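You operate a simulated robot arm through the tools that you are given. There is no shell and no other tool. Be economical: measure what you need, move in short steps, check, and stop when the job is done.

Carry out the task below with a simulated robot arm. There is one attempt and no reset: what you move stays moved.

Task
Wind the yellow bobbin from the brown cone on the bench winder.
Fine: adapter on the feed peg, cone on the adapter; tension is set; press start once; full and even, hands clear; socket one off after.
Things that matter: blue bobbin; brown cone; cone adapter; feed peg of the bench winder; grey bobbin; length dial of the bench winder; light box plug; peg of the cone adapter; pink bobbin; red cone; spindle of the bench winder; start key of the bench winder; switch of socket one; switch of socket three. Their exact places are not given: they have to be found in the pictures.

It is judged by the outcome, as a careful person would: the job done as asked, and still so three seconds after it is handed in. It fails if anything else is knocked over, pushed out of place, dropped, spilled or broken.

Robot
A 6-joint arm with a two-finger parallel gripper on a trunk, on a base that drives. Base frame: it is fixed to the floor where the robot stands at the start and does not move with it; the origin is under the middle of the robot, x ahead of it, y to its left, z up; the surface under the hand at the start is at about z = 760. Readings come in mm, rad, newtons and seconds.
With the tool pointing down near the work surface it reaches from about 280 to 680 mm from the robot's upright axis, wherever it stands. Its first joint turns from -2.897 to 2.897 rad. Places, roughly: feed peg of the bench winder [600, 100, 800]; length dial of the bench winder [500, 100, 800]; peg of the cone adapter [500, -100, 800]; pink bobbin [750, 1250, 750]; spindle of the bench winder [600, 300, 800]; start key of the bench winder [500, 200, 800]; switch of socket one [700, 600, 1000]; switch of socket three [700, 500, 1000]; switch of socket two [700, 500, 1000]; tension dial of the bench winder [500, 300, 800]. Payload 1.57 kg.
Tool frame: the origin (TCP) lies between the finger pads and is the grasp point; the fingertips stand 30 mm ahead of it; z points along the fingers, y is the line along which they close. The gripper opens to 110 mm. The fingers are 24 mm wide and 12 mm thick; the gripper's body (48 by 112 mm) begins 78 mm behind the TCP.
Orientation is that of the tool frame in the base frame, as [roll, pitch, yaw] about the fixed x, y, z axes, in that order (R = Rz(yaw) Ry(pitch) Rx(roll)). With the fingers straight down and closing along the base's y, the tool's x points along the base's -x, its y along +y and its z along -z.

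Tools
- The arm moves only by the tool step_arm. Its arguments are lists of equal length, an entry for each row: "grip": the opening, from 0 (shut) to 1 (fully open); "dp": the shift along the tool's x, y, z in units of 20 mm (1.0 is 20 mm), a list of three; "dr": the turn, a rotation vector about the tool's x, y, z in units of 8 degrees (1.0 is 8 degrees), a list of three. In form: {"grip": [grip, ...], "dp": [[x, y, z], ...], "dr": [[ax, ay, az], ...]}. A call has 1 to 12 rows; each row shifts and turns the commanded pose from where the row before left it, along the tool's axes as they then stand. A call with a number of a shift or a turn outside -1 to 1 is refused whole. A row lasts 0.2 s, in which the tool goes at most 50 mm and 0.15 rad; a call with a longer step from one row to the next is refused whole, and so is a gripper value outside its range. A pose out of reach is approached as far as the arm can. The call stops where the force on the tool passes 90 N (or 10 N more than at its start, if that is more) or the arm is blocked; 0.2 s more then pass. Each finger travels about 108 mm/s and halts on what it meets, pressing with about 34 N; the grip force reading is that of the motor and also rises with nothing between the fingers. The clock runs only during rows and for 0.2 s after the last one: add rows that do not move to give the fingers time. The reply holds the time, the measured pose of the TCP, the force on the tool along the base axes, the opening and the grip force, in the units named above and with some noise, with the torque about the TCP (base axes, N m) and any sound that the robot's microphone picked up.
- Cameras (640 x 400 px; columns grow to the right, rows downward): "scene" is now at [66.7, 131.9, 1568.9]; the picture's right is [-0.09, -1.00, 0.00], its down [-0.63, 0.06, -0.78] and it looks along [0.77, -0.07, -0.63] (base axes); focal length 291 px, centre (320, 200). "wrist" rides on the gripper at [70, 16, -141] in the tool frame; the picture's right is [-0.23, 0.97, 0.00], its down [-0.85, -0.20, -0.48] and it looks along [-0.47, -0.11, 0.88] (tool axes); focal length 222 px, centre (320, 200).
- capture(camera): a new picture of that camera. No time passes.
- raise_lower(by): slides the trunk up (or, below 0, down) by that many mm; the arm and the scene camera ride with it, the base frame stays. It gives what a move gives, with no picture.
- steer(legs): drives the robot by 1 to 6 legs, each [ahead, left, turn to the left] in mm, mm and rad, along the robot's own axes; the way and the turn of a leg run together, so that a leg with both is an arc; at most 1500 mm and 3.142 rad a leg. The arm and the cameras ride along, it lands a little off, and it stops where it bumps. It gives what a move gives.
- aim_head(pan, tilt): turns the head with the scene camera to pan (to the left, within 2.094 rad either way) and tilt (down, from -0.506 to 1.204), counted from straight ahead of the robot. It gives what a move gives.
- locate(camera, pixels): there is no depth. For up to 12 entries [column, row, z] of the newest picture of that camera ("zoom" is the newest enlarged one), the place [x, y] in the base frame at which the ray of that pixel passes the height z, good to about 2 mm. No time passes.
- zoom(camera, box): a new picture of the part [left, top, right, bottom] of that camera's present view, enlarged. No time passes.
- sign_off(): hands the job in; it is judged then, once.

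Work in short steps. Measure before you move; look again where a grasp or a placing could have gone wrong, and mend it. You have 80 turns and 68 pictures in all, those below and enlarged ones among them. Open the gripper and draw the arm clear of the work before you hand the job in, unless the task says otherwise; then end with one line.

The tools are called after ">>>" as name(argument=value, ...) on one line, values as JSON. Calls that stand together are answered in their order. step_arm: Moves the arm, as the interface text tells. Its arguments: {"type":"object","properties":{"grip":{"type":"array"},"dp":{"type":"array"},"dr":{"type":"array"}},"required":["grip","dp","dr"]} The other tools are called the same way: raise_lower (by) slides the trunk up or down; steer (legs) drives the base; aim_head (pan, tilt) turns the head that bears the scene camera; capture (camera) takes a picture; locate (camera, pixels) gives the place at which the rays of pixels pass given heights; zoom (camera, box) takes an enlarged picture of a part of a camera's view; sign_off () hands the job in.

At the start:

```text
clock: 0.0
position: [513.7, 71.0, 1353.3]
tcp_rot: [-3.141, 0.0, 3.141]
contact_force: [-0.1, -0.5, -0.5]
moment: [0.01, -0.04, 0.02]
opening: 110.0
finger_force: 0.0
trunk travel left (down, up): [-150.0, 440.0]
robot x, y, heading: [0.2, 0.2, -0.002]
head pan, tilt: [-0.089, 0.681]
```

scene: 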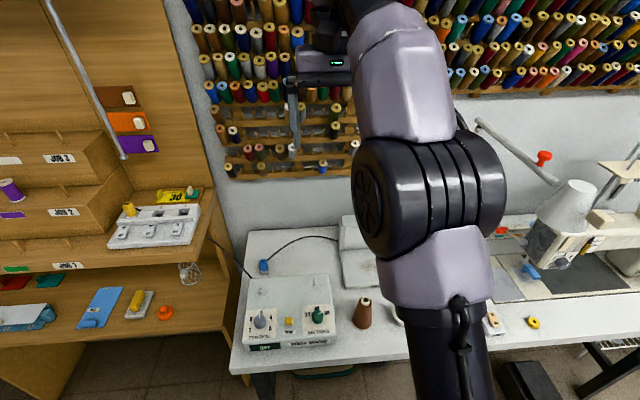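
wrist: 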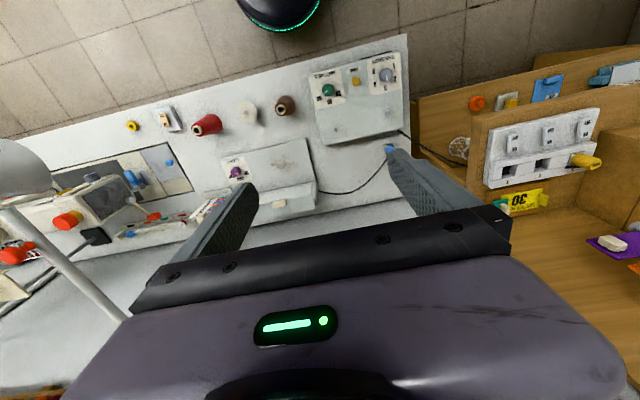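

The wrist view shows the winder at about (355,95), the brown cone at (285,105), a white adapter at (248,113), the red cone at (207,125) and the socket strip at (545,140). I'll zoom in on these.

>>> zoom(camera="wrist", box=[110, 40, 420, 220])

>>> zoom(camera="scene", box=[220, 220, 420, 380])

>>> zoom(camera="scene", box=[0, 150, 240, 340])

```text
2.06 times, centred on (265, 130) of wrist
```

zoom: 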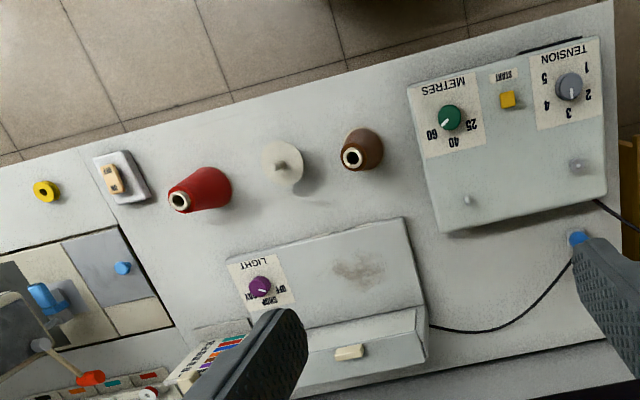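

```text
2.50 times, centred on (320, 300) of scene
```

zoom: 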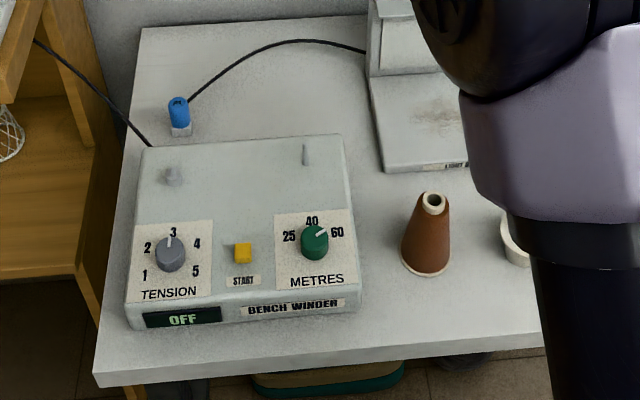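

```text
2.11 times, centred on (120, 245) of scene
```

zoom: 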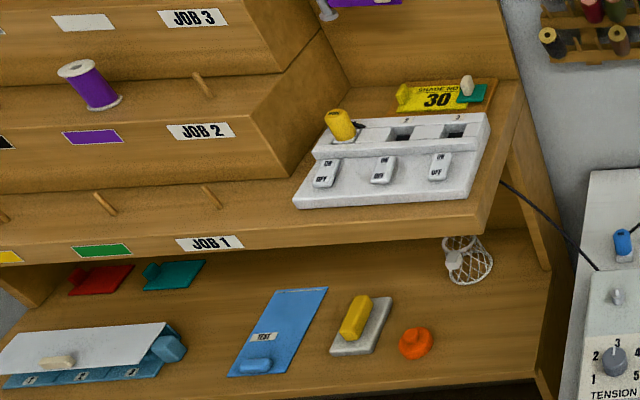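

The winder shows OFF, and its cord runs toward the socket strip where a yellow plug sits. I'll look around for any length information and the bobbins.

>>> zoom(camera="scene", box=[460, 100, 640, 340])

>>> zoom(camera="wrist", box=[0, 80, 240, 280])

>>> aim_head(pan=0.9, tilt=0.6)

>>> capture(camera="scene")

```text
1.67 times, centred on (550, 220) of scene
```

zoom: 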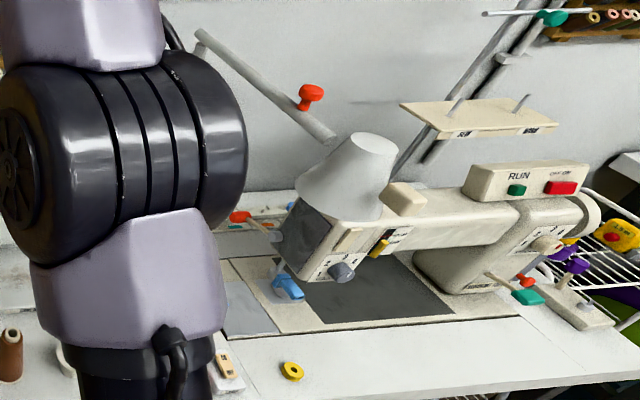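

```text
2.00 times, centred on (120, 180) of wrist
```

zoom: 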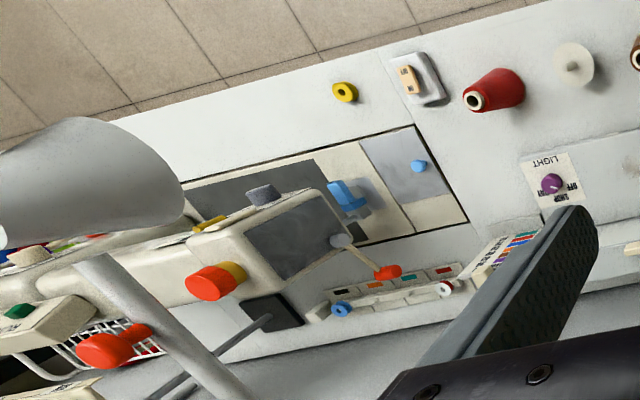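

```text
clock: 1.3
position: [513.4, 72.5, 1353.2]
tcp_rot: [-3.141, 0.001, 3.141]
contact_force: [0.6, 0.4, 0.4]
moment: [0.0, 0.01, -0.01]
opening: 110.1
finger_force: 0.2
trunk travel left (down, up): [-150.0, 440.0]
robot x, y, heading: [-2.1, 0.9, -0.001]
head pan, tilt: [0.901, 0.6]
```

```text
60 pictures are left
```

scene: 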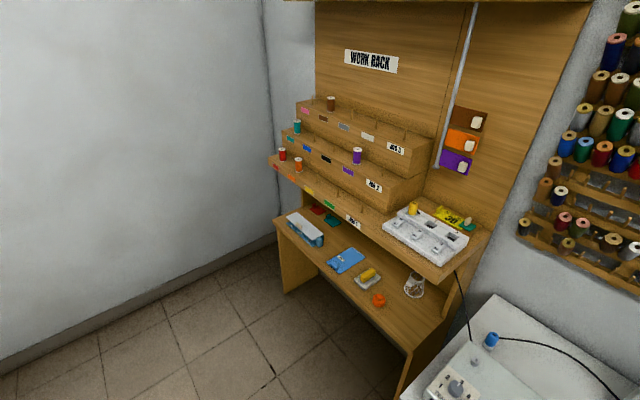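

I'll zoom in on the work rack for readable information.

>>> zoom(camera="scene", box=[260, 80, 430, 240])

>>> zoom(camera="scene", box=[370, 90, 490, 290])

>>> zoom(camera="wrist", box=[140, 180, 260, 260])

```text
2.50 times, centred on (345, 160) of scene
```

zoom: 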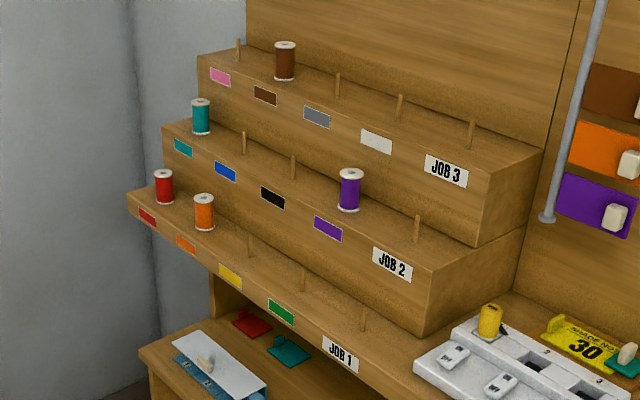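

```text
2.00 times, centred on (430, 190) of scene
```

zoom: 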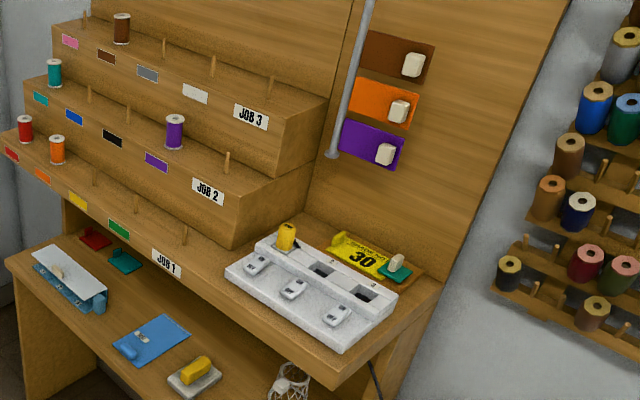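

```text
5.00 times, centred on (200, 220) of wrist
```

zoom: 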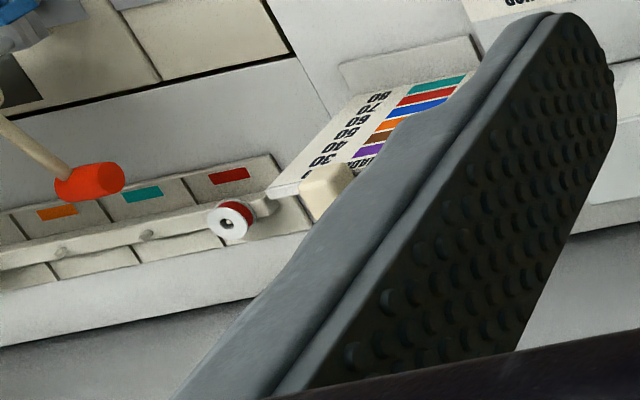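

I'll look at the yellow bobbin and lower shelf items in detail.

>>> zoom(camera="wrist", box=[110, 90, 230, 165])

>>> zoom(camera="scene", box=[270, 190, 450, 320])

>>> zoom(camera="wrist", box=[300, 40, 420, 140])

```text
5.33 times, centred on (170, 128) of wrist
```

zoom: 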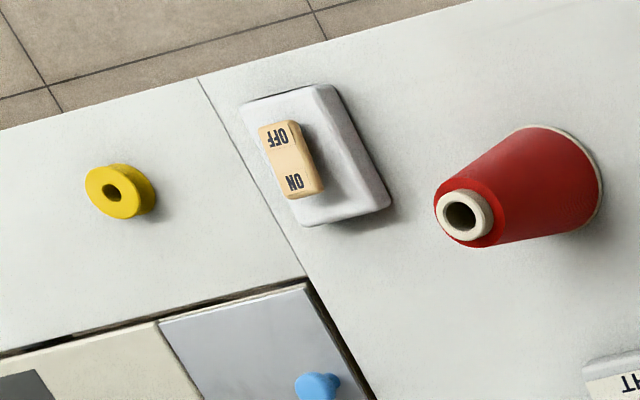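

```text
3.08 times, centred on (360, 255) of scene
```

zoom: 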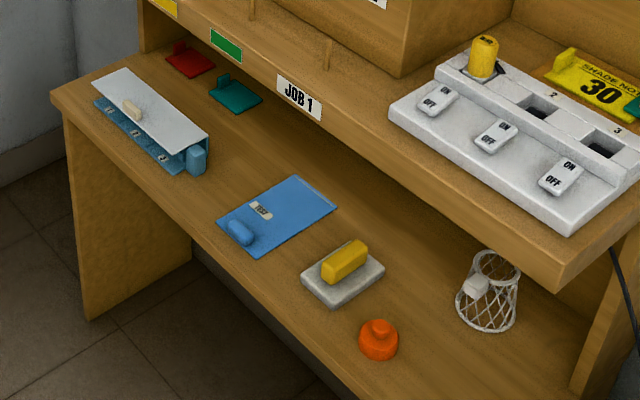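

```text
4.00 times, centred on (360, 90) of wrist
```

zoom: 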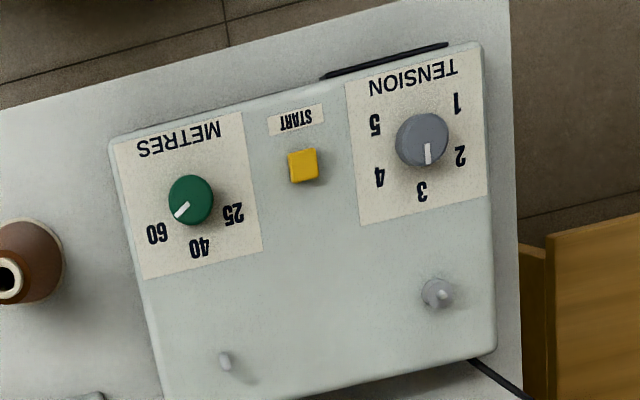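

I'll look to the right for further information.

>>> aim_head(pan=-0.75, tilt=0.6)

>>> capture(camera="scene")

```text
clock: 3.0
position: [513.7, 72.3, 1353.6]
tcp_rot: [3.141, -0.002, 3.141]
contact_force: [0.8, 0.5, -0.2]
moment: [0.0, 0.0, 0.03]
opening: 109.9
finger_force: 0.2
trunk travel left (down, up): [-150.0, 440.0]
robot x, y, heading: [2.4, 1.4, 0.0]
head pan, tilt: [-0.75, 0.6]
```

```text
53 pictures are left
```

scene: 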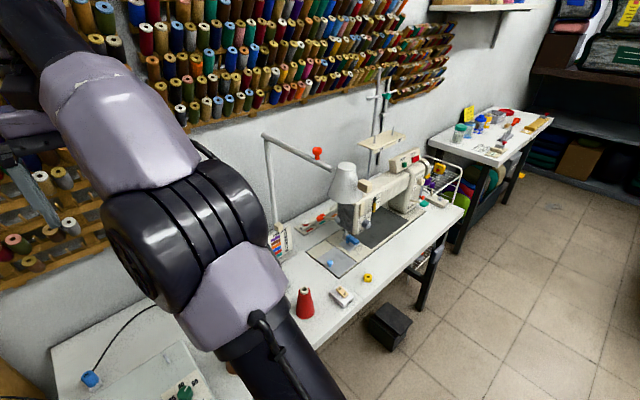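

>>> zoom(camera="scene", box=[400, 80, 580, 230])

>>> zoom(camera="scene", box=[260, 190, 400, 310])

```text
2.67 times, centred on (490, 155) of scene
```

zoom: 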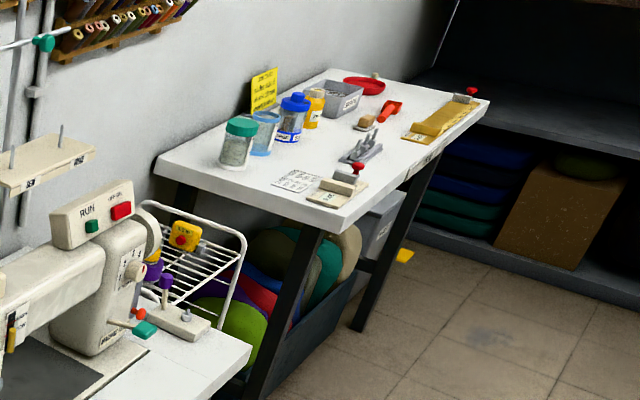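

```text
3.33 times, centred on (330, 250) of scene
```

zoom: 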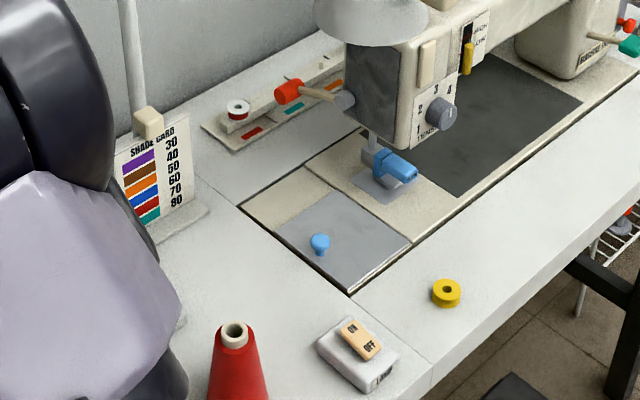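

>>> zoom(camera="scene", box=[450, 100, 510, 145])

>>> zoom(camera="scene", box=[335, 255, 395, 295])

```text
8.89 times, centred on (480, 122) of scene
```

zoom: 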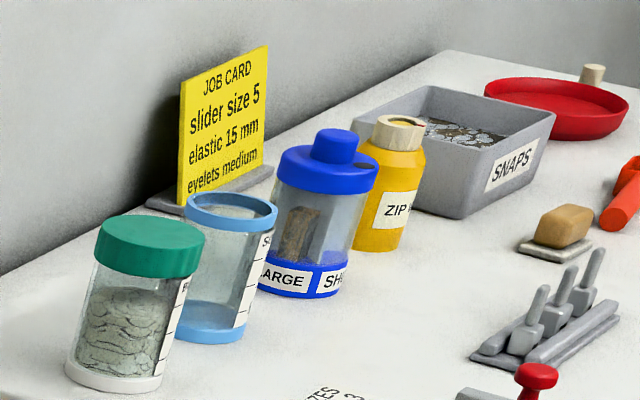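

```text
10.00 times, centred on (365, 275) of scene
```

zoom: 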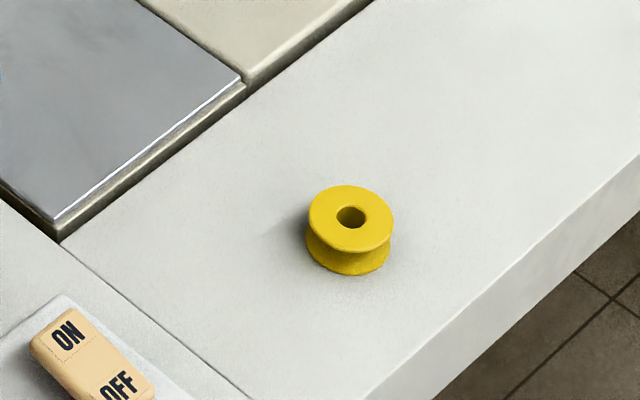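

The blue box on the lower shelf carries three labels; I'll look at it more closely.

>>> aim_head(pan=1.0, tilt=0.6)

>>> zoom(camera="scene", box=[310, 190, 390, 260])

>>> zoom(camera="scene", box=[350, 190, 510, 300])

```text
clock: 4.7
position: [513.4, 71.7, 1353.8]
tcp_rot: [3.141, 0.002, -3.141]
contact_force: [-0.6, 0.6, 0.2]
moment: [-0.02, -0.01, -0.02]
opening: 110.1
finger_force: 0.1
trunk travel left (down, up): [-150.0, 440.0]
robot x, y, heading: [1.0, 2.6, 0.003]
head pan, tilt: [1.0, 0.6]
```

```text
5.71 times, centred on (350, 225) of scene
```

zoom: 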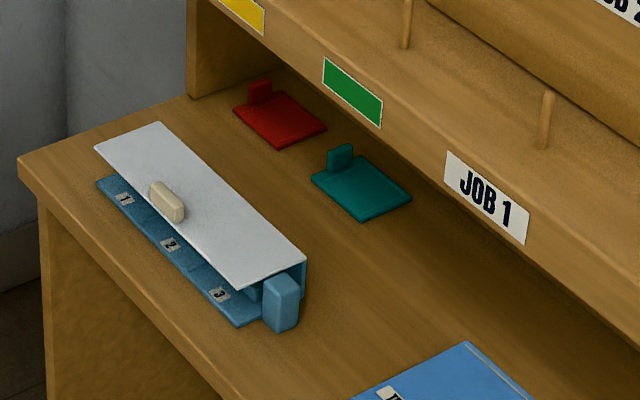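

```text
3.64 times, centred on (430, 245) of scene
```

zoom: 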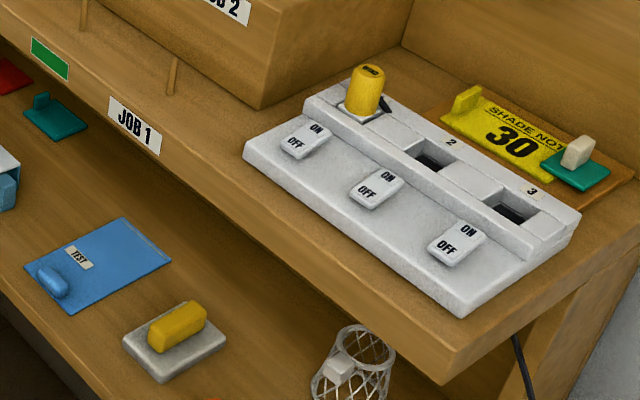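

No length instruction appears anywhere and the dial stands at 60, the longest, so I leave it there. Now I take a fresh wrist image for locating things.

>>> capture(camera="wrist")

>>> locate(camera="wrist", pixels=[[248, 113, 770], [246, 118, 800], [286, 114, 850], [284, 100, 760], [133, 126, 775], [388, 117, 840], [337, 135, 840], [356, 82, 830], [329, 89, 840], [418, 85, 760], [540, 90, 900], [575, 160, 960]])

>>> aim_head(pan=-0.089, tilt=0.8)

>>> capture(camera="scene")

```text
46 pictures are left
```

wrist: 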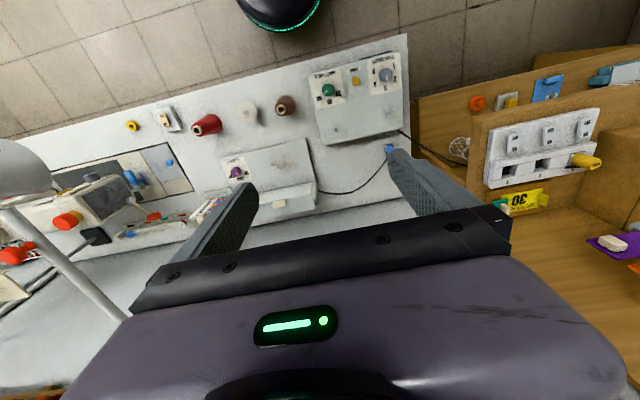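

```text
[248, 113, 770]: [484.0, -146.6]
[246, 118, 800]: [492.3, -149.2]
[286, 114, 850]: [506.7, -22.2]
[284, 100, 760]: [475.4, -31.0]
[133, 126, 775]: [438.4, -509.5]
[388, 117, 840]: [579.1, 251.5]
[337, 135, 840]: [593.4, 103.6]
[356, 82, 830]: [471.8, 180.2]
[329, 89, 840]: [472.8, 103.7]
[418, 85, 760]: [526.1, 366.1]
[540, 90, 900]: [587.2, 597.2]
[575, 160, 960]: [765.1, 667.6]
```

```text
clock: 6.1
position: [514.9, 72.4, 1352.1]
tcp_rot: [3.141, -0.001, -3.141]
contact_force: [0.2, 0.8, 0.7]
moment: [-0.01, -0.01, 0.03]
opening: 110.2
finger_force: 0.0
trunk travel left (down, up): [-150.0, 440.0]
robot x, y, heading: [-0.5, -2.4, 0.002]
head pan, tilt: [-0.089, 0.799]
```

```text
45 pictures are left
```

scene: 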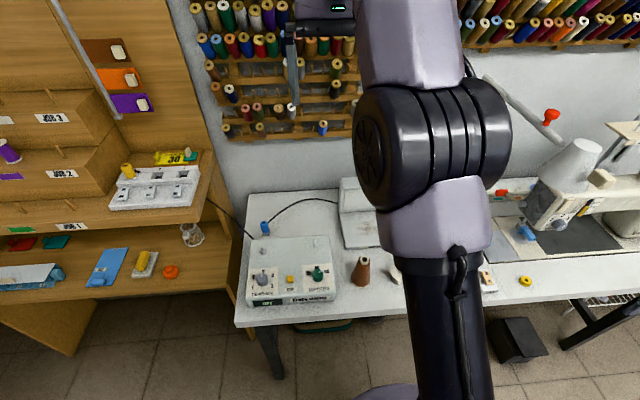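

I move the hand down and right over the adapter at roughly (488,-148) to see it closely.

>>> step_arm(grip=[1, 1, 1, 1, 1, 1, 1, 1, 1, 1, 1, 1], dp=[[0.25, -0.92, 1], [0.25, -0.92, 1], [0.25, -0.92, 1], [0.25, -0.92, 1], [0.25, -0.92, 1], [0.25, -0.92, 1], [0.25, -0.92, 1], [0.25, -0.92, 1], [0.25, -0.92, 1], [0.25, -0.92, 1], [0.25, -0.92, 1], [0.25, -0.92, 1]], dr=[[0, 0, 0], [0, 0, 0], [0, 0, 0], [0, 0, 0], [0, 0, 0], [0, 0, 0], [0, 0, 0], [0, 0, 0], [0, 0, 0], [0, 0, 0], [0, 0, 0], [0, 0, 0]])

>>> capture(camera="wrist")

>>> capture(camera="scene")

```text
clock: 8.7
position: [454.9, -149.3, 1114.0]
tcp_rot: [3.14, 0.0, -3.141]
contact_force: [0.1, 0.0, -0.6]
moment: [0.02, -0.01, 0.01]
opening: 110.0
finger_force: 0.0
trunk travel left (down, up): [-150.0, 440.0]
robot x, y, heading: [3.9, 1.0, 0.002]
head pan, tilt: [-0.089, 0.799]
```

```text
44 pictures are left
```

wrist: 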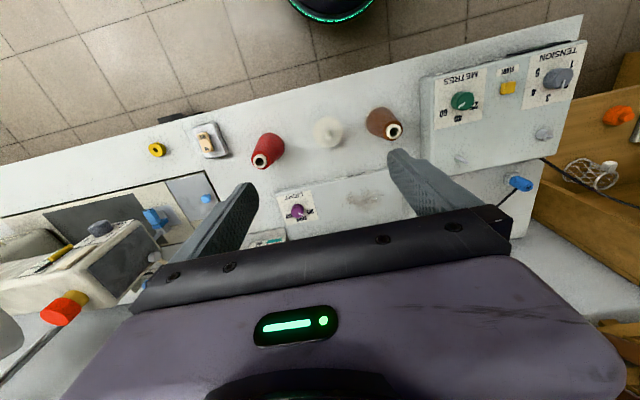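

```text
43 pictures are left
```

scene: 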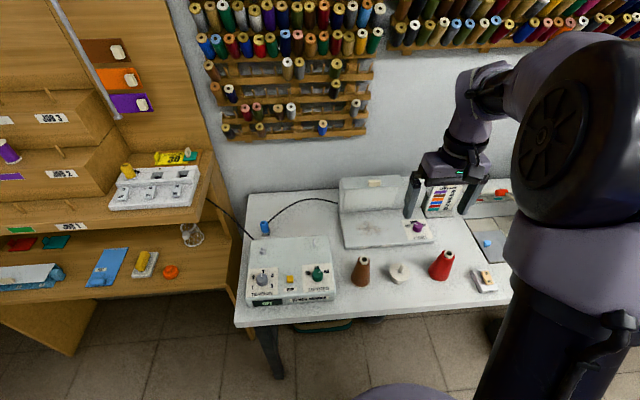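

The scene view is now clear; I zoom in on the winder and on the cones, and locate from the wrist picture.

>>> zoom(camera="wrist", box=[230, 80, 430, 200])

>>> zoom(camera="scene", box=[320, 220, 500, 320])

>>> locate(camera="scene", pixels=[[400, 280, 760], [401, 265, 800], [361, 283, 760], [362, 260, 850], [525, 284, 770], [269, 247, 840], [320, 242, 840]])

>>> zoom(camera="scene", box=[230, 200, 370, 320])

```text
3.20 times, centred on (330, 140) of wrist
```

zoom: 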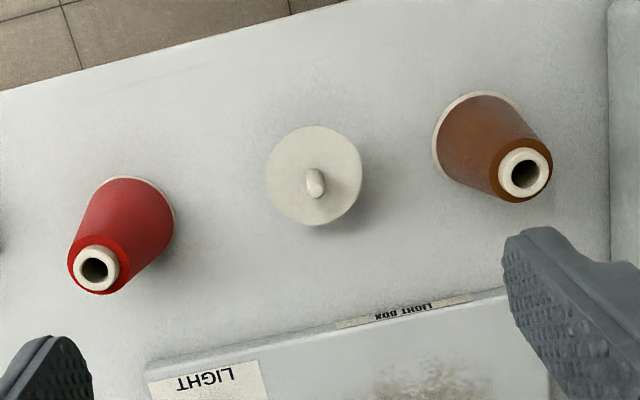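

```text
3.56 times, centred on (410, 270) of scene
```

zoom: 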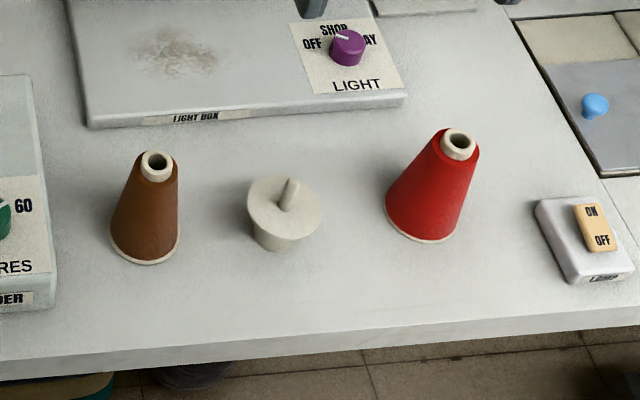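

```text
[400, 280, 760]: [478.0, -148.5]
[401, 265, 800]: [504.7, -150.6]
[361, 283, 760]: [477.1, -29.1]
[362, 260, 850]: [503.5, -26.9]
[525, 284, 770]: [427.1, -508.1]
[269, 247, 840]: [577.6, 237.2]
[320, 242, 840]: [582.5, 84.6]
```

```text
3.33 times, centred on (300, 260) of scene
```

zoom: 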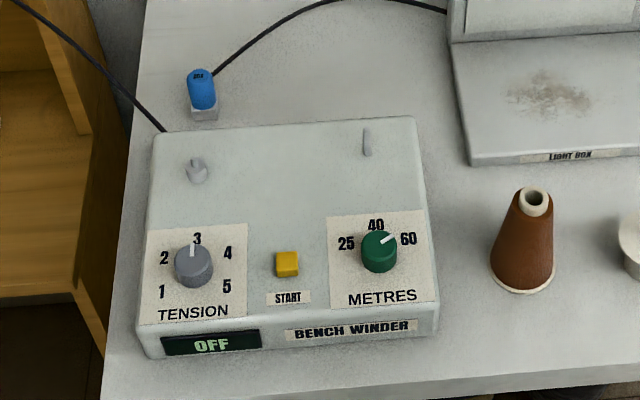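

I triangulate the adapter, cone, spindle and feed peg heights using both views.

>>> locate(camera="wrist", pixels=[[329.1, 139.6, 800], [329.1, 139.6, 830], [327.8, 135, 780], [327.8, 135, 800], [393.6, 131, 840], [393.6, 131, 870], [544, 134, 830], [544, 134, 860], [460, 162, 830], [460, 162, 860], [157, 150, 770], [461, 100, 840]])

>>> locate(camera="scene", pixels=[[402.3, 270.5, 800], [402.3, 270.5, 830], [400.1, 278.3, 780], [400.1, 278.3, 800], [363.9, 264.8, 840], [363.9, 264.8, 870], [288.5, 247.5, 830], [288.5, 247.5, 860], [340.2, 238.5, 830], [340.2, 238.5, 860], [316.2, 279, 830], [340.2, 246, 820]])

>>> zoom(camera="wrist", box=[420, 40, 600, 200])

```text
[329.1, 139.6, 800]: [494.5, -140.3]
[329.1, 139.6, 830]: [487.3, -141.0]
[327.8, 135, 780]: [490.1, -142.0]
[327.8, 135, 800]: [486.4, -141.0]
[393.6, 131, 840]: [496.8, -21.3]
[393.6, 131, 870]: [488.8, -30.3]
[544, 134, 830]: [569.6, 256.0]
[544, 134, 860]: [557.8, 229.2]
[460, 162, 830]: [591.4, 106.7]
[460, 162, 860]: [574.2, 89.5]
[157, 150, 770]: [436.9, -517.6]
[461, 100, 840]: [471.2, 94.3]
```

```text
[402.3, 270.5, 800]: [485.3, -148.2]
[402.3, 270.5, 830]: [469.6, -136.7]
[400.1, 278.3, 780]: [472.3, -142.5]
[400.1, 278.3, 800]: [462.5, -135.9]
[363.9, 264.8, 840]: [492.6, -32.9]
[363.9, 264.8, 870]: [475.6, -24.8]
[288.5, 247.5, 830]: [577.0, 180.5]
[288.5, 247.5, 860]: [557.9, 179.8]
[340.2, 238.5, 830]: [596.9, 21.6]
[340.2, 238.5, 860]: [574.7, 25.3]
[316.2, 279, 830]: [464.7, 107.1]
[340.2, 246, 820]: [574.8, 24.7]
```

```text
2.50 times, centred on (510, 120) of wrist
```

zoom: 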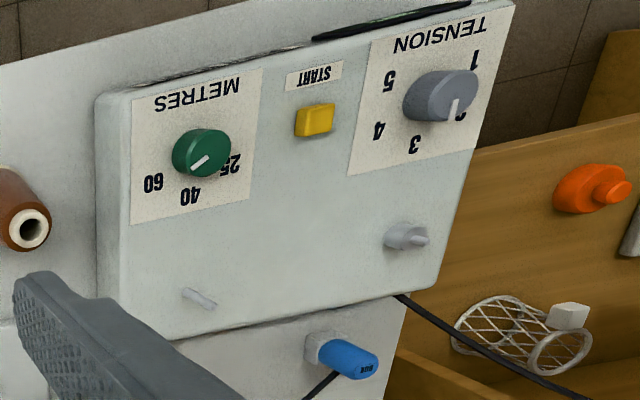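

My zoom offsets were padded, so I locate directly in zoomed pictures instead.

>>> locate(camera="zoom", pixels=[[424, 240, 840], [424, 240, 860], [392, 240, 820], [392, 240, 830], [211, 306, 840], [211, 306, 860], [186, 293, 820], [186, 293, 830], [318, 110, 830], [318, 110, 840], [200, 145, 845]])

>>> zoom(camera="scene", box=[220, 225, 420, 325])

```text
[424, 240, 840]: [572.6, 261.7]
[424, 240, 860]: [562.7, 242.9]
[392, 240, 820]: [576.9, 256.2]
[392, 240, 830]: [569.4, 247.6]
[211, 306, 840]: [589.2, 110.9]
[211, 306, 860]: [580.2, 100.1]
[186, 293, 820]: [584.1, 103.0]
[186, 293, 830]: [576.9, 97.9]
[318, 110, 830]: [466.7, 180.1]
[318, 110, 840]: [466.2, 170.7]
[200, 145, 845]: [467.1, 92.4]
```

```text
3.20 times, centred on (320, 275) of scene
```

zoom: 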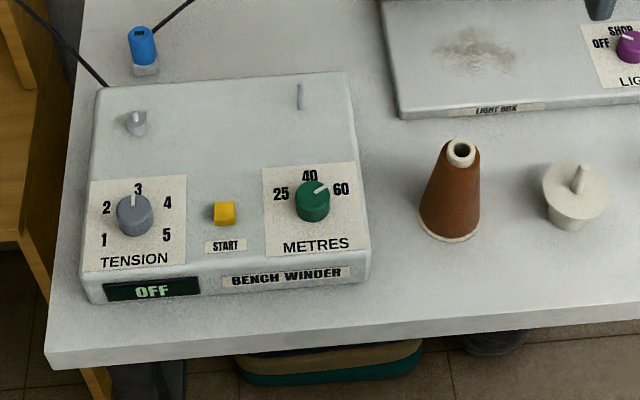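

>>> locate(camera="zoom", pixels=[[136, 114, 840], [136, 114, 860], [138, 132, 820], [138, 132, 830], [300, 86, 840], [300, 86, 860], [300, 109, 820], [300, 109, 830], [225, 212, 830], [461, 148, 840], [461, 148, 870], [578, 168, 820]])

>>> locate(camera="zoom", pixels=[[578, 168, 800], [575, 193, 780], [575, 193, 800], [545, 193, 790], [607, 195, 790], [577, 217, 790], [572, 226, 760], [450, 228, 760], [420, 222, 760], [482, 222, 760], [110, 280, 780]])

>>> zoom(camera="wrist", box=[230, 80, 430, 205])

>>> locate(camera="zoom", pixels=[[317, 189, 800], [317, 189, 820], [314, 176, 780], [314, 176, 800], [524, 174, 840], [524, 174, 870], [480, 140, 760], [315, 123, 790], [315, 226, 790], [267, 175, 790], [361, 175, 790]])

```text
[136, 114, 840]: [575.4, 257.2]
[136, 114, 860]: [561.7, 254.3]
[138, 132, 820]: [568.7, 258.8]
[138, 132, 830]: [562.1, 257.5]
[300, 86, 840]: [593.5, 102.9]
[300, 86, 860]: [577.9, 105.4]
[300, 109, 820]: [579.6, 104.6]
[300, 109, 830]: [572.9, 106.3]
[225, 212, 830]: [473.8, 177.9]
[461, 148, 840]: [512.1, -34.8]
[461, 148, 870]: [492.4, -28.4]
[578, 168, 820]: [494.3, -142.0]
```

```text
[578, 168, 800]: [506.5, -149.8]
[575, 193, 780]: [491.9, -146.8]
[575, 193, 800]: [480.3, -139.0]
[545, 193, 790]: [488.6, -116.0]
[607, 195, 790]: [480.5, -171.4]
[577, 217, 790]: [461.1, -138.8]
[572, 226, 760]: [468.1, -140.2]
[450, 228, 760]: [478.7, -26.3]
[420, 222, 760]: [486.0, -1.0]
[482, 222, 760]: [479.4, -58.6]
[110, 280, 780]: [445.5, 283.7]
```

```text
3.20 times, centred on (330, 142) of wrist
```

zoom: 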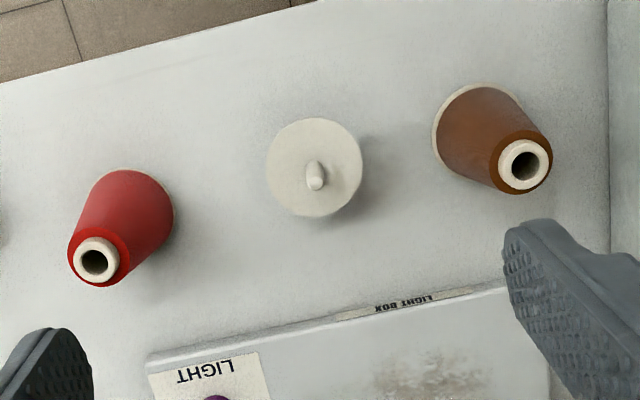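

```text
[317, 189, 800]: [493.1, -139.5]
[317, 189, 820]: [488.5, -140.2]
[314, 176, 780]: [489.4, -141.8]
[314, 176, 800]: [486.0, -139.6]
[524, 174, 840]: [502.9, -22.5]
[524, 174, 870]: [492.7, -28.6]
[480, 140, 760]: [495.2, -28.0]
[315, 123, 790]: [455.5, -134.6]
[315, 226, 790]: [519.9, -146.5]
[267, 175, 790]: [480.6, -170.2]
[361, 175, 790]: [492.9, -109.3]
```

Triangulated: adapter disc ≈(487,-141,788) with peg top ≈828; brown cone top (492,-28,870); feed peg (583,104, top ≈853); spindle (570,256, top ≈846). I descend above the adapter peg with a partly closed gripper and then check.

>>> step_arm(grip=[0.4, 0.4, 0.4, 0.4, 0.4, 0.4, 0.4, 0.4, 0.4, 0.4, 0.4, 0.4], dp=[[-0.145, 0.039, 1], [-0.145, 0.039, 1], [-0.145, 0.039, 1], [-0.145, 0.039, 1], [-0.145, 0.039, 1], [-0.145, 0.039, 1], [-0.145, 0.039, 1], [-0.145, 0.039, 1], [-0.145, 0.039, 1], [-0.145, 0.039, 1], [-0.145, 0.039, 1], [0, 0, 0]], dr=[[0, 0, 0], [0, 0, 0], [0, 0, 0], [0, 0, 0], [0, 0, 0], [0, 0, 0], [0, 0, 0], [0, 0, 0], [0, 0, 0], [0, 0, 0], [0, 0, 0], [0, 0, 0]])

>>> capture(camera="wrist")

```text
clock: 11.3
position: [486.1, -138.9, 891.5]
tcp_rot: [-3.141, 0.0, 3.141]
contact_force: [-0.1, -0.1, -0.6]
moment: [0.0, -0.01, -0.02]
opening: 43.8
finger_force: 0.1
trunk travel left (down, up): [-150.0, 440.0]
robot x, y, heading: [-1.9, -1.4, 0.001]
head pan, tilt: [-0.089, 0.799]
```

```text
36 pictures are left
```

wrist: 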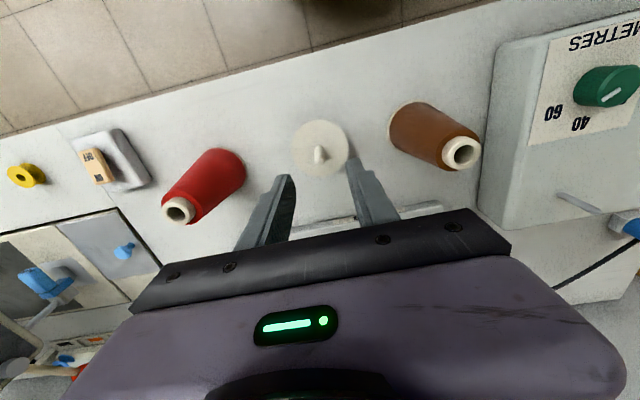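

The fingers straddle the peg (tip at ~(320,163)). I refine with a locate.

>>> locate(camera="wrist", pixels=[[320, 164, 826], [320, 150, 826], [319, 157, 788], [320, 120, 788], [320, 177, 788], [291, 148, 788], [349, 148, 788], [575, 200, 853], [600, 213, 853]])

```text
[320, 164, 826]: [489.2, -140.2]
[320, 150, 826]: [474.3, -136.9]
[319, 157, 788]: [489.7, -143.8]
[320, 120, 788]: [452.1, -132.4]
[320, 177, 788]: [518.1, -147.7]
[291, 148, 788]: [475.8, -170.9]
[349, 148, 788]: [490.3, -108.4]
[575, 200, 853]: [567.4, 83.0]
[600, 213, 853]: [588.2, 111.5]
```

The peg sits at about (487.5,-140.5). I descend to TCP z≈823, close, and feel for the grip.

>>> step_arm(grip=[0.4, 0.4, 0.4, 0.4, 0.4, 0, 0, 0], dp=[[-0.08, -0.08, 0.9], [0, 0, 0.9], [0, 0, 0.9], [0, 0, 0.7], [0, 0, 0], [0, 0, 0], [0, 0, 0], [0, 0, 0]], dr=[[0, 0, 0], [0, 0, 0], [0, 0, 0], [0, 0, 0], [0, 0, 0], [0, 0, 0], [0, 0, 0], [0, 0, 0]])

>>> capture(camera="wrist")

```text
clock: 12.3
position: [490.2, -142.9, 835.7]
tcp_rot: [-3.136, 0.023, 3.14]
contact_force: [-12.1, 4.0, 68.7]
moment: [0.76, 0.99, -0.03]
opening: 44.3
finger_force: 0.1
trunk travel left (down, up): [-150.0, 440.0]
robot x, y, heading: [2.1, 0.1, -0.0]
head pan, tilt: [-0.089, 0.799]
stopped in row 5: the force on the tool passed its limit at 102 N (the readings are from after the stop); the commanded pose is now the measured one
```

```text
35 pictures are left
```

wrist: 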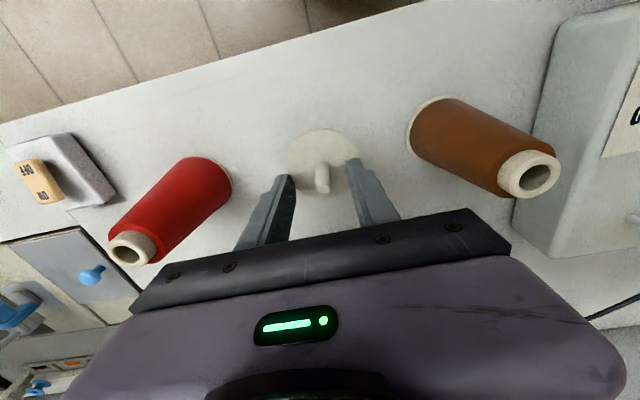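

The fingertips met the disc (its top is ≈804). I back off 5 mm and close on the peg.

>>> step_arm(grip=[0.4, 0.4, 0, 0, 0, 0], dp=[[0, 0, -0.3], [0, 0, 0], [0, 0, 0], [0, 0, 0], [0, 0, 0], [0, 0, 0]], dr=[[0, 0.16, 0], [0, 0, 0], [0, 0, 0], [0, 0, 0], [0, 0, 0], [0, 0, 0]])

>>> zoom(camera="wrist", box=[220, 100, 420, 225])

```text
clock: 13.7
position: [491.9, -145.3, 837.1]
tcp_rot: [-3.138, -0.007, 3.141]
contact_force: [0.2, -7.0, 19.4]
moment: [-0.35, -0.03, -0.01]
opening: 10.1
finger_force: 28.5
trunk travel left (down, up): [-150.0, 440.0]
robot x, y, heading: [2.1, -0.9, 0.001]
head pan, tilt: [-0.089, 0.799]
```

```text
3.20 times, centred on (320, 162) of wrist
```

zoom: 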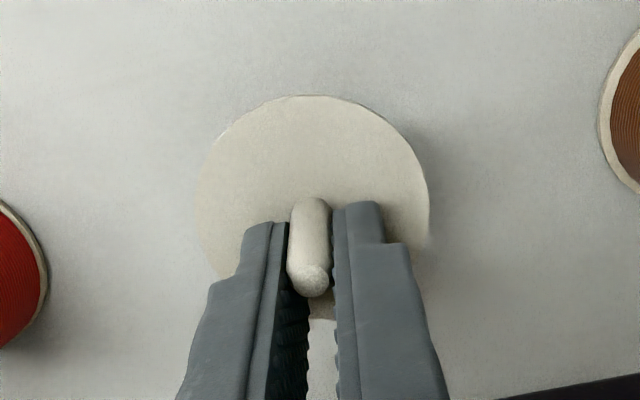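

The peg is held but near the camera-side edge of the pads. I reopen slightly, shift -4 mm in x, raise a touch, and regrip centred.

>>> step_arm(grip=[0.35, 0.35, 0.35, 0.35, 0, 0, 0, 0], dp=[[0, 0, 0], [0, 0, -0.15], [0.2, 0.12, 0], [0, 0, 0], [0, 0, 0], [0, 0, 0], [0, 0, 0], [0, 0, 0]], dr=[[0, 0, 0], [0, 0, 0], [0, 0, 0], [0, 0, 0], [0, 0, 0], [0, 0, 0], [0, 0, 0], [0, 0, 0]])

>>> zoom(camera="wrist", box=[220, 100, 420, 225])

```text
clock: 15.5
position: [489.3, -141.0, 838.4]
tcp_rot: [-3.138, -0.008, 3.14]
contact_force: [-0.3, -0.2, 0.8]
moment: [-0.01, -0.02, 0.01]
opening: 9.6
finger_force: 28.1
trunk travel left (down, up): [-150.0, 440.0]
robot x, y, heading: [0.6, -2.6, -0.0]
head pan, tilt: [-0.089, 0.799]
```

```text
3.20 times, centred on (320, 162) of wrist
```

zoom: 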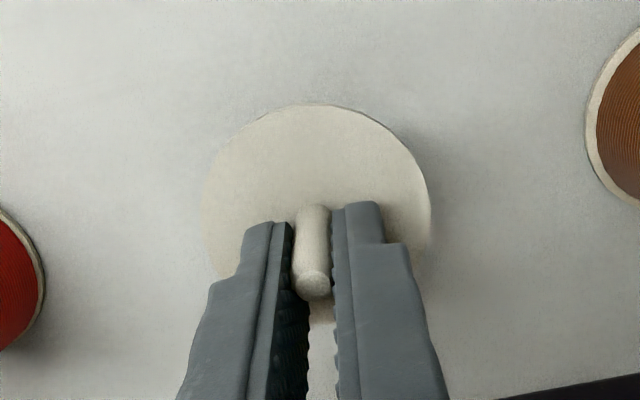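

Clean grip. I measure the disc's rim to learn the adapter's offset from the TCP.

>>> locate(camera="zoom", pixels=[[203, 200, 803], [431, 200, 803], [310, 104, 803], [314, 284, 836], [313, 290, 840]])

>>> step_arm(grip=[0, 0, 0, 0, 0, 0, 0], dp=[[0, 0, -0.5], [0, 0, -1], [0, 0, -1], [0, 0, -1], [0, 0, -1], [0, 0, -1], [0, 0, -1]], dr=[[0, 0.05, 0], [0, 0, 0], [0, 0, 0], [0, 0, 0], [0, 0, 0], [0, 0, 0], [0, 0, 0]])

>>> capture(camera="scene")

```text
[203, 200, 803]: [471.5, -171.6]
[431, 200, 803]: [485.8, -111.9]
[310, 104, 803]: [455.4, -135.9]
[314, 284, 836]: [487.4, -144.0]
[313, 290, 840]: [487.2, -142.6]
```

```text
clock: 17.1
position: [489.7, -142.8, 970.1]
tcp_rot: [-3.138, -0.017, 3.139]
contact_force: [-0.8, 0.3, -0.3]
moment: [-0.02, -0.03, 0.0]
opening: 9.9
finger_force: 28.3
trunk travel left (down, up): [-150.0, 440.0]
robot x, y, heading: [-1.4, -3.3, 0.0]
head pan, tilt: [-0.089, 0.799]
```

```text
32 pictures are left
```

scene: 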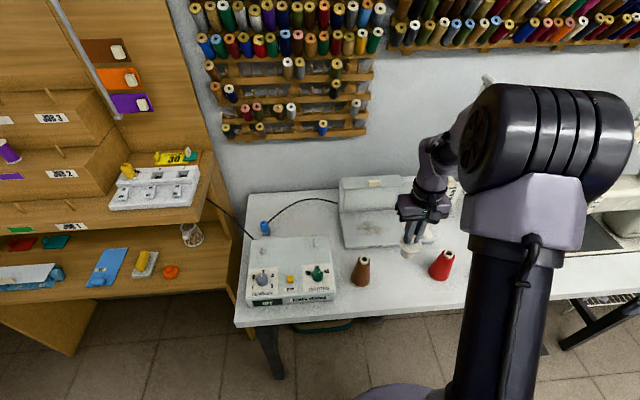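

Lifted with the adapter in hand (offset about (-2,-1) from the TCP). I move across, above the brown cone, to the feed peg.

>>> step_arm(grip=[0, 0, 0, 0, 0, 0, 0, 0, 0, 0, 0, 0], dp=[[0, 0, -1], [0, 0, -0.5], [-0.48, 1, 0], [-0.48, 1, 0], [-0.48, 1, 0], [-0.48, 1, 0], [-0.48, 1, 0], [-0.48, 1, 0], [-0.48, 1, 0], [-0.48, 1, 0], [-0.48, 1, 0], [-0.45, 1, 0]], dr=[[0, -0.12, 0], [0, 0, 0], [0, 0, 0], [0, 0, 0], [0, 0, 0], [0, 0, 0], [0, 0, 0], [0, 0, 0], [0, 0, 0], [0, 0, 0], [0, 0, 0], [0, 0, 0]])

>>> step_arm(grip=[0, 0, 0, 0], dp=[[0, 1, 0], [0, 1, 0], [0, 0.35, 0], [0, 0, 0.5]], dr=[[0, 0, 0], [0, 0, 0], [0, 0, 0], [0, 0, 0]])

>>> zoom(camera="scene", box=[240, 180, 400, 280])

>>> capture(camera="wrist")

```text
clock: 19.7
position: [585.5, 59.4, 997.5]
tcp_rot: [-3.14, 0.0, 3.141]
contact_force: [-1.0, 0.2, -0.4]
moment: [-0.04, 0.02, 0.01]
opening: 10.2
finger_force: 27.9
trunk travel left (down, up): [-150.0, 440.0]
robot x, y, heading: [0.7, -0.6, 0.002]
head pan, tilt: [-0.089, 0.799]
```

```text
clock: 20.7
position: [588.4, 104.1, 988.3]
tcp_rot: [-3.139, 0.001, 3.14]
contact_force: [0.3, -0.2, 0.2]
moment: [0.01, -0.01, 0.03]
opening: 9.6
finger_force: 28.3
trunk travel left (down, up): [-150.0, 440.0]
robot x, y, heading: [1.9, -0.5, -0.003]
head pan, tilt: [-0.089, 0.799]
```

```text
4.00 times, centred on (320, 230) of scene
```

zoom: 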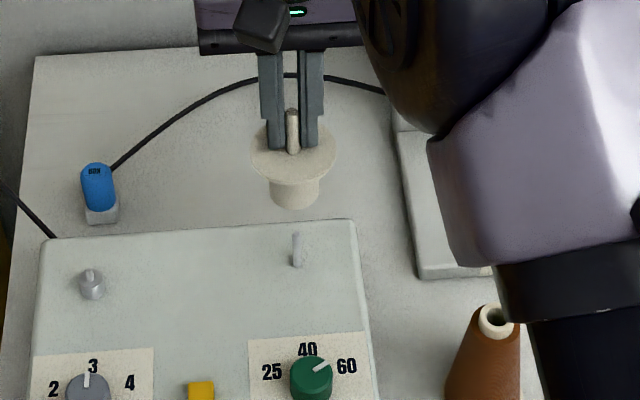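

```text
30 pictures are left
```

wrist: 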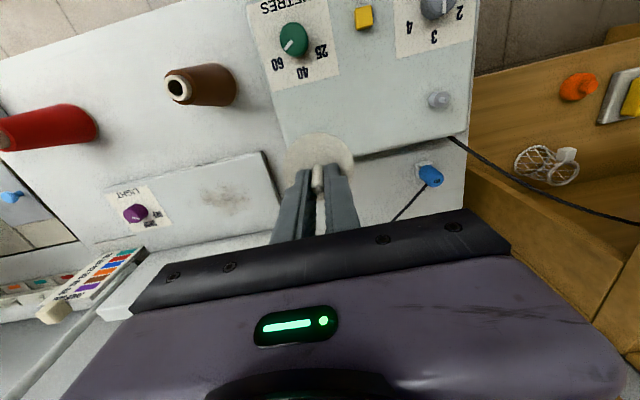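

I check the feed peg's position against the adapter's in the zoomed scene picture (peg tip at (297,234), adapter peg at (292,150)).

>>> locate(camera="zoom", pixels=[[297, 234, 850], [297, 234, 855], [298, 266, 818], [293, 152, 954], [250, 150, 954], [337, 150, 954], [292, 111, 988]])

```text
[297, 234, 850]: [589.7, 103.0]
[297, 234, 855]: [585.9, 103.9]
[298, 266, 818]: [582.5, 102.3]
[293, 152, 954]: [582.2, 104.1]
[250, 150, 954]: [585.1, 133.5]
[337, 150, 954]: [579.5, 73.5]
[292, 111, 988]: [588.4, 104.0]
```

They line up within about 2 mm. I shift x by -2 mm and descend to just past the peg's tip to check the force.

>>> step_arm(grip=[0, 0, 0, 0, 0], dp=[[0.12, -0.02, 1], [0, 0, 1], [0, 0, 0.5], [0, 0, 0.4], [0, 0, 0.2]], dr=[[0, 0, 0], [0, 0, 0], [0, 0, 0], [0, 0, 0], [0, 0, 0]])

>>> zoom(camera="scene", box=[260, 190, 380, 265])

```text
clock: 21.9
position: [584.1, 103.2, 924.6]
tcp_rot: [-3.138, 0.0, 3.138]
contact_force: [0.7, 0.1, -0.7]
moment: [-0.06, -0.06, 0.01]
opening: 9.9
finger_force: 28.0
trunk travel left (down, up): [-150.0, 440.0]
robot x, y, heading: [-2.8, 2.4, -0.002]
head pan, tilt: [-0.089, 0.799]
```

```text
5.33 times, centred on (320, 228) of scene
```

zoom: 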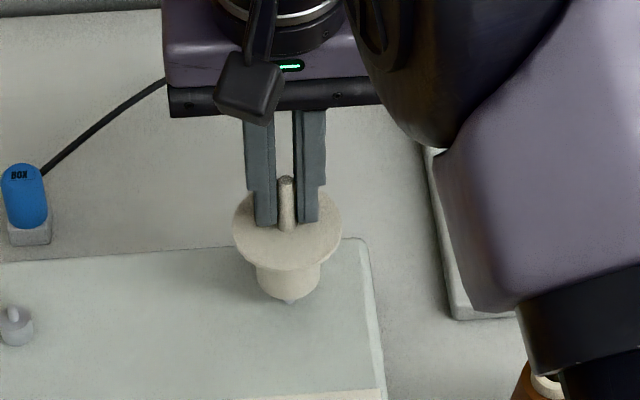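

No contact force and the peg's foot shows right under the adapter, so it appears to be entering the bore. I continue down gently.

>>> step_arm(grip=[0, 0, 0, 0, 0], dp=[[0, 0, 0.3], [0, 0, 0.3], [0, 0, 0.3], [0, 0, 0.25], [0, 0, 0.2]], dr=[[0, 0, 0], [0, 0, 0], [0, 0, 0], [0, 0, 0], [0, 0, 0]])

```text
clock: 23.1
position: [585.4, 104.8, 898.1]
tcp_rot: [-3.138, 0.001, 3.141]
contact_force: [3.8, 0.6, 2.1]
moment: [0.0, -0.12, 0.0]
opening: 10.1
finger_force: 27.5
trunk travel left (down, up): [-150.0, 440.0]
robot x, y, heading: [-1.3, 1.6, 0.001]
head pan, tilt: [-0.089, 0.799]
```

Slight lateral force at z=898 means it is nearly seated. I press a few mm more.

>>> step_arm(grip=[0, 0, 0], dp=[[0, 0, 0.15], [0, 0, 0.1], [0, 0, 0]], dr=[[0, 0, 0], [0, 0, 0], [0, 0, 0]])

>>> zoom(camera="scene", box=[260, 190, 380, 265])

```text
clock: 23.9
position: [585.7, 104.8, 895.5]
tcp_rot: [-3.14, 0.005, 3.14]
contact_force: [7.7, 3.5, 32.6]
moment: [0.25, 0.0, -0.06]
opening: 10.0
finger_force: 28.3
trunk travel left (down, up): [-150.0, 440.0]
robot x, y, heading: [0.9, 0.9, -0.003]
head pan, tilt: [-0.089, 0.799]
```

```text
5.33 times, centred on (320, 228) of scene
```

zoom: 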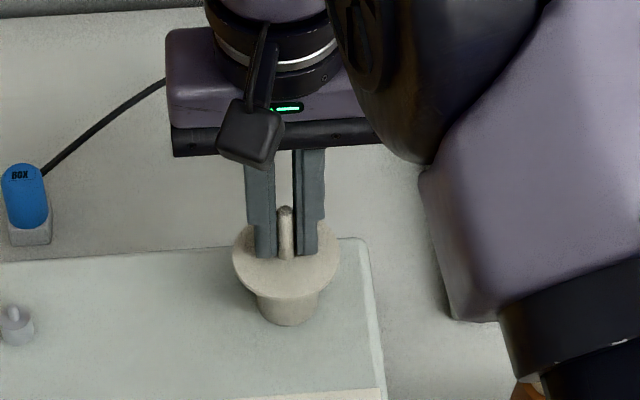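

Seated at 33 N. I release and rise, then head over the brown cone at (492,-28).

>>> step_arm(grip=[0.3, 0.3, 0.4, 0.6, 0.8, 0.8, 0.8, 0.8, 0.8, 0.8, 0.8, 0.8], dp=[[0, 0, -0.15], [0, 0, 0], [0, 0, -1], [0, 0, -1], [0, 0, -1], [0, 0, -1], [0.2, -0.5, -1], [0.8, -1, 0], [0.8, -1, 0], [0.8, -1, 0], [0.8, -1, 0], [0.8, -1, 0]], dr=[[0, 0, 0], [0, 0, 0], [0, 0, 0], [0, 0, 0], [0, 0, 0], [0, 0, 0], [0, 0, 0], [0, 0, 0], [0, 0, 0], [0, 0, 0], [0, 0, 0], [0, 0, 0]])

>>> zoom(camera="scene", box=[240, 190, 400, 290])

```text
clock: 26.5
position: [500.7, -6.0, 996.3]
tcp_rot: [-3.137, -0.001, 3.139]
contact_force: [-0.1, -0.2, 0.7]
moment: [-0.01, -0.01, 0.0]
opening: 88.0
finger_force: 0.0
trunk travel left (down, up): [-150.0, 440.0]
robot x, y, heading: [-1.8, 2.0, 0.001]
head pan, tilt: [-0.089, 0.799]
```

```text
4.00 times, centred on (320, 240) of scene
```

zoom: 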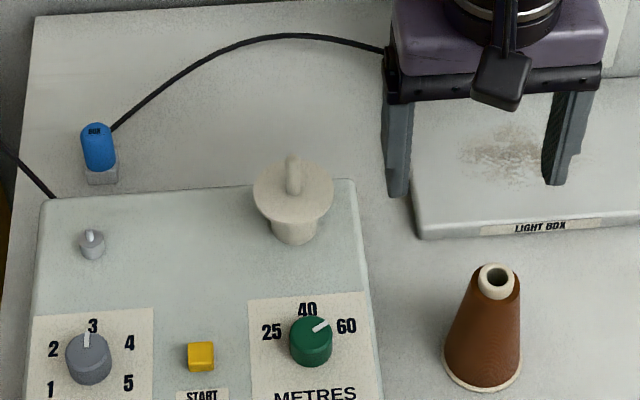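

The adapter sits upright on the feed peg. I locate it and the cone precisely.

>>> locate(camera="zoom", pixels=[[294, 193, 861], [293, 160, 896], [253, 193, 861], [334, 193, 861], [496, 280, 870], [445, 365, 765], [522, 365, 765], [483, 391, 760]])

```text
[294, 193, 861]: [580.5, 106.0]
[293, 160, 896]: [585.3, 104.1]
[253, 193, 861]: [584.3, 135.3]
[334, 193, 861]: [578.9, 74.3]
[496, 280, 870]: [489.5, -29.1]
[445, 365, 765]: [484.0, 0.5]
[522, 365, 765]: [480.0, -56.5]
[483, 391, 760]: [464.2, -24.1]
```

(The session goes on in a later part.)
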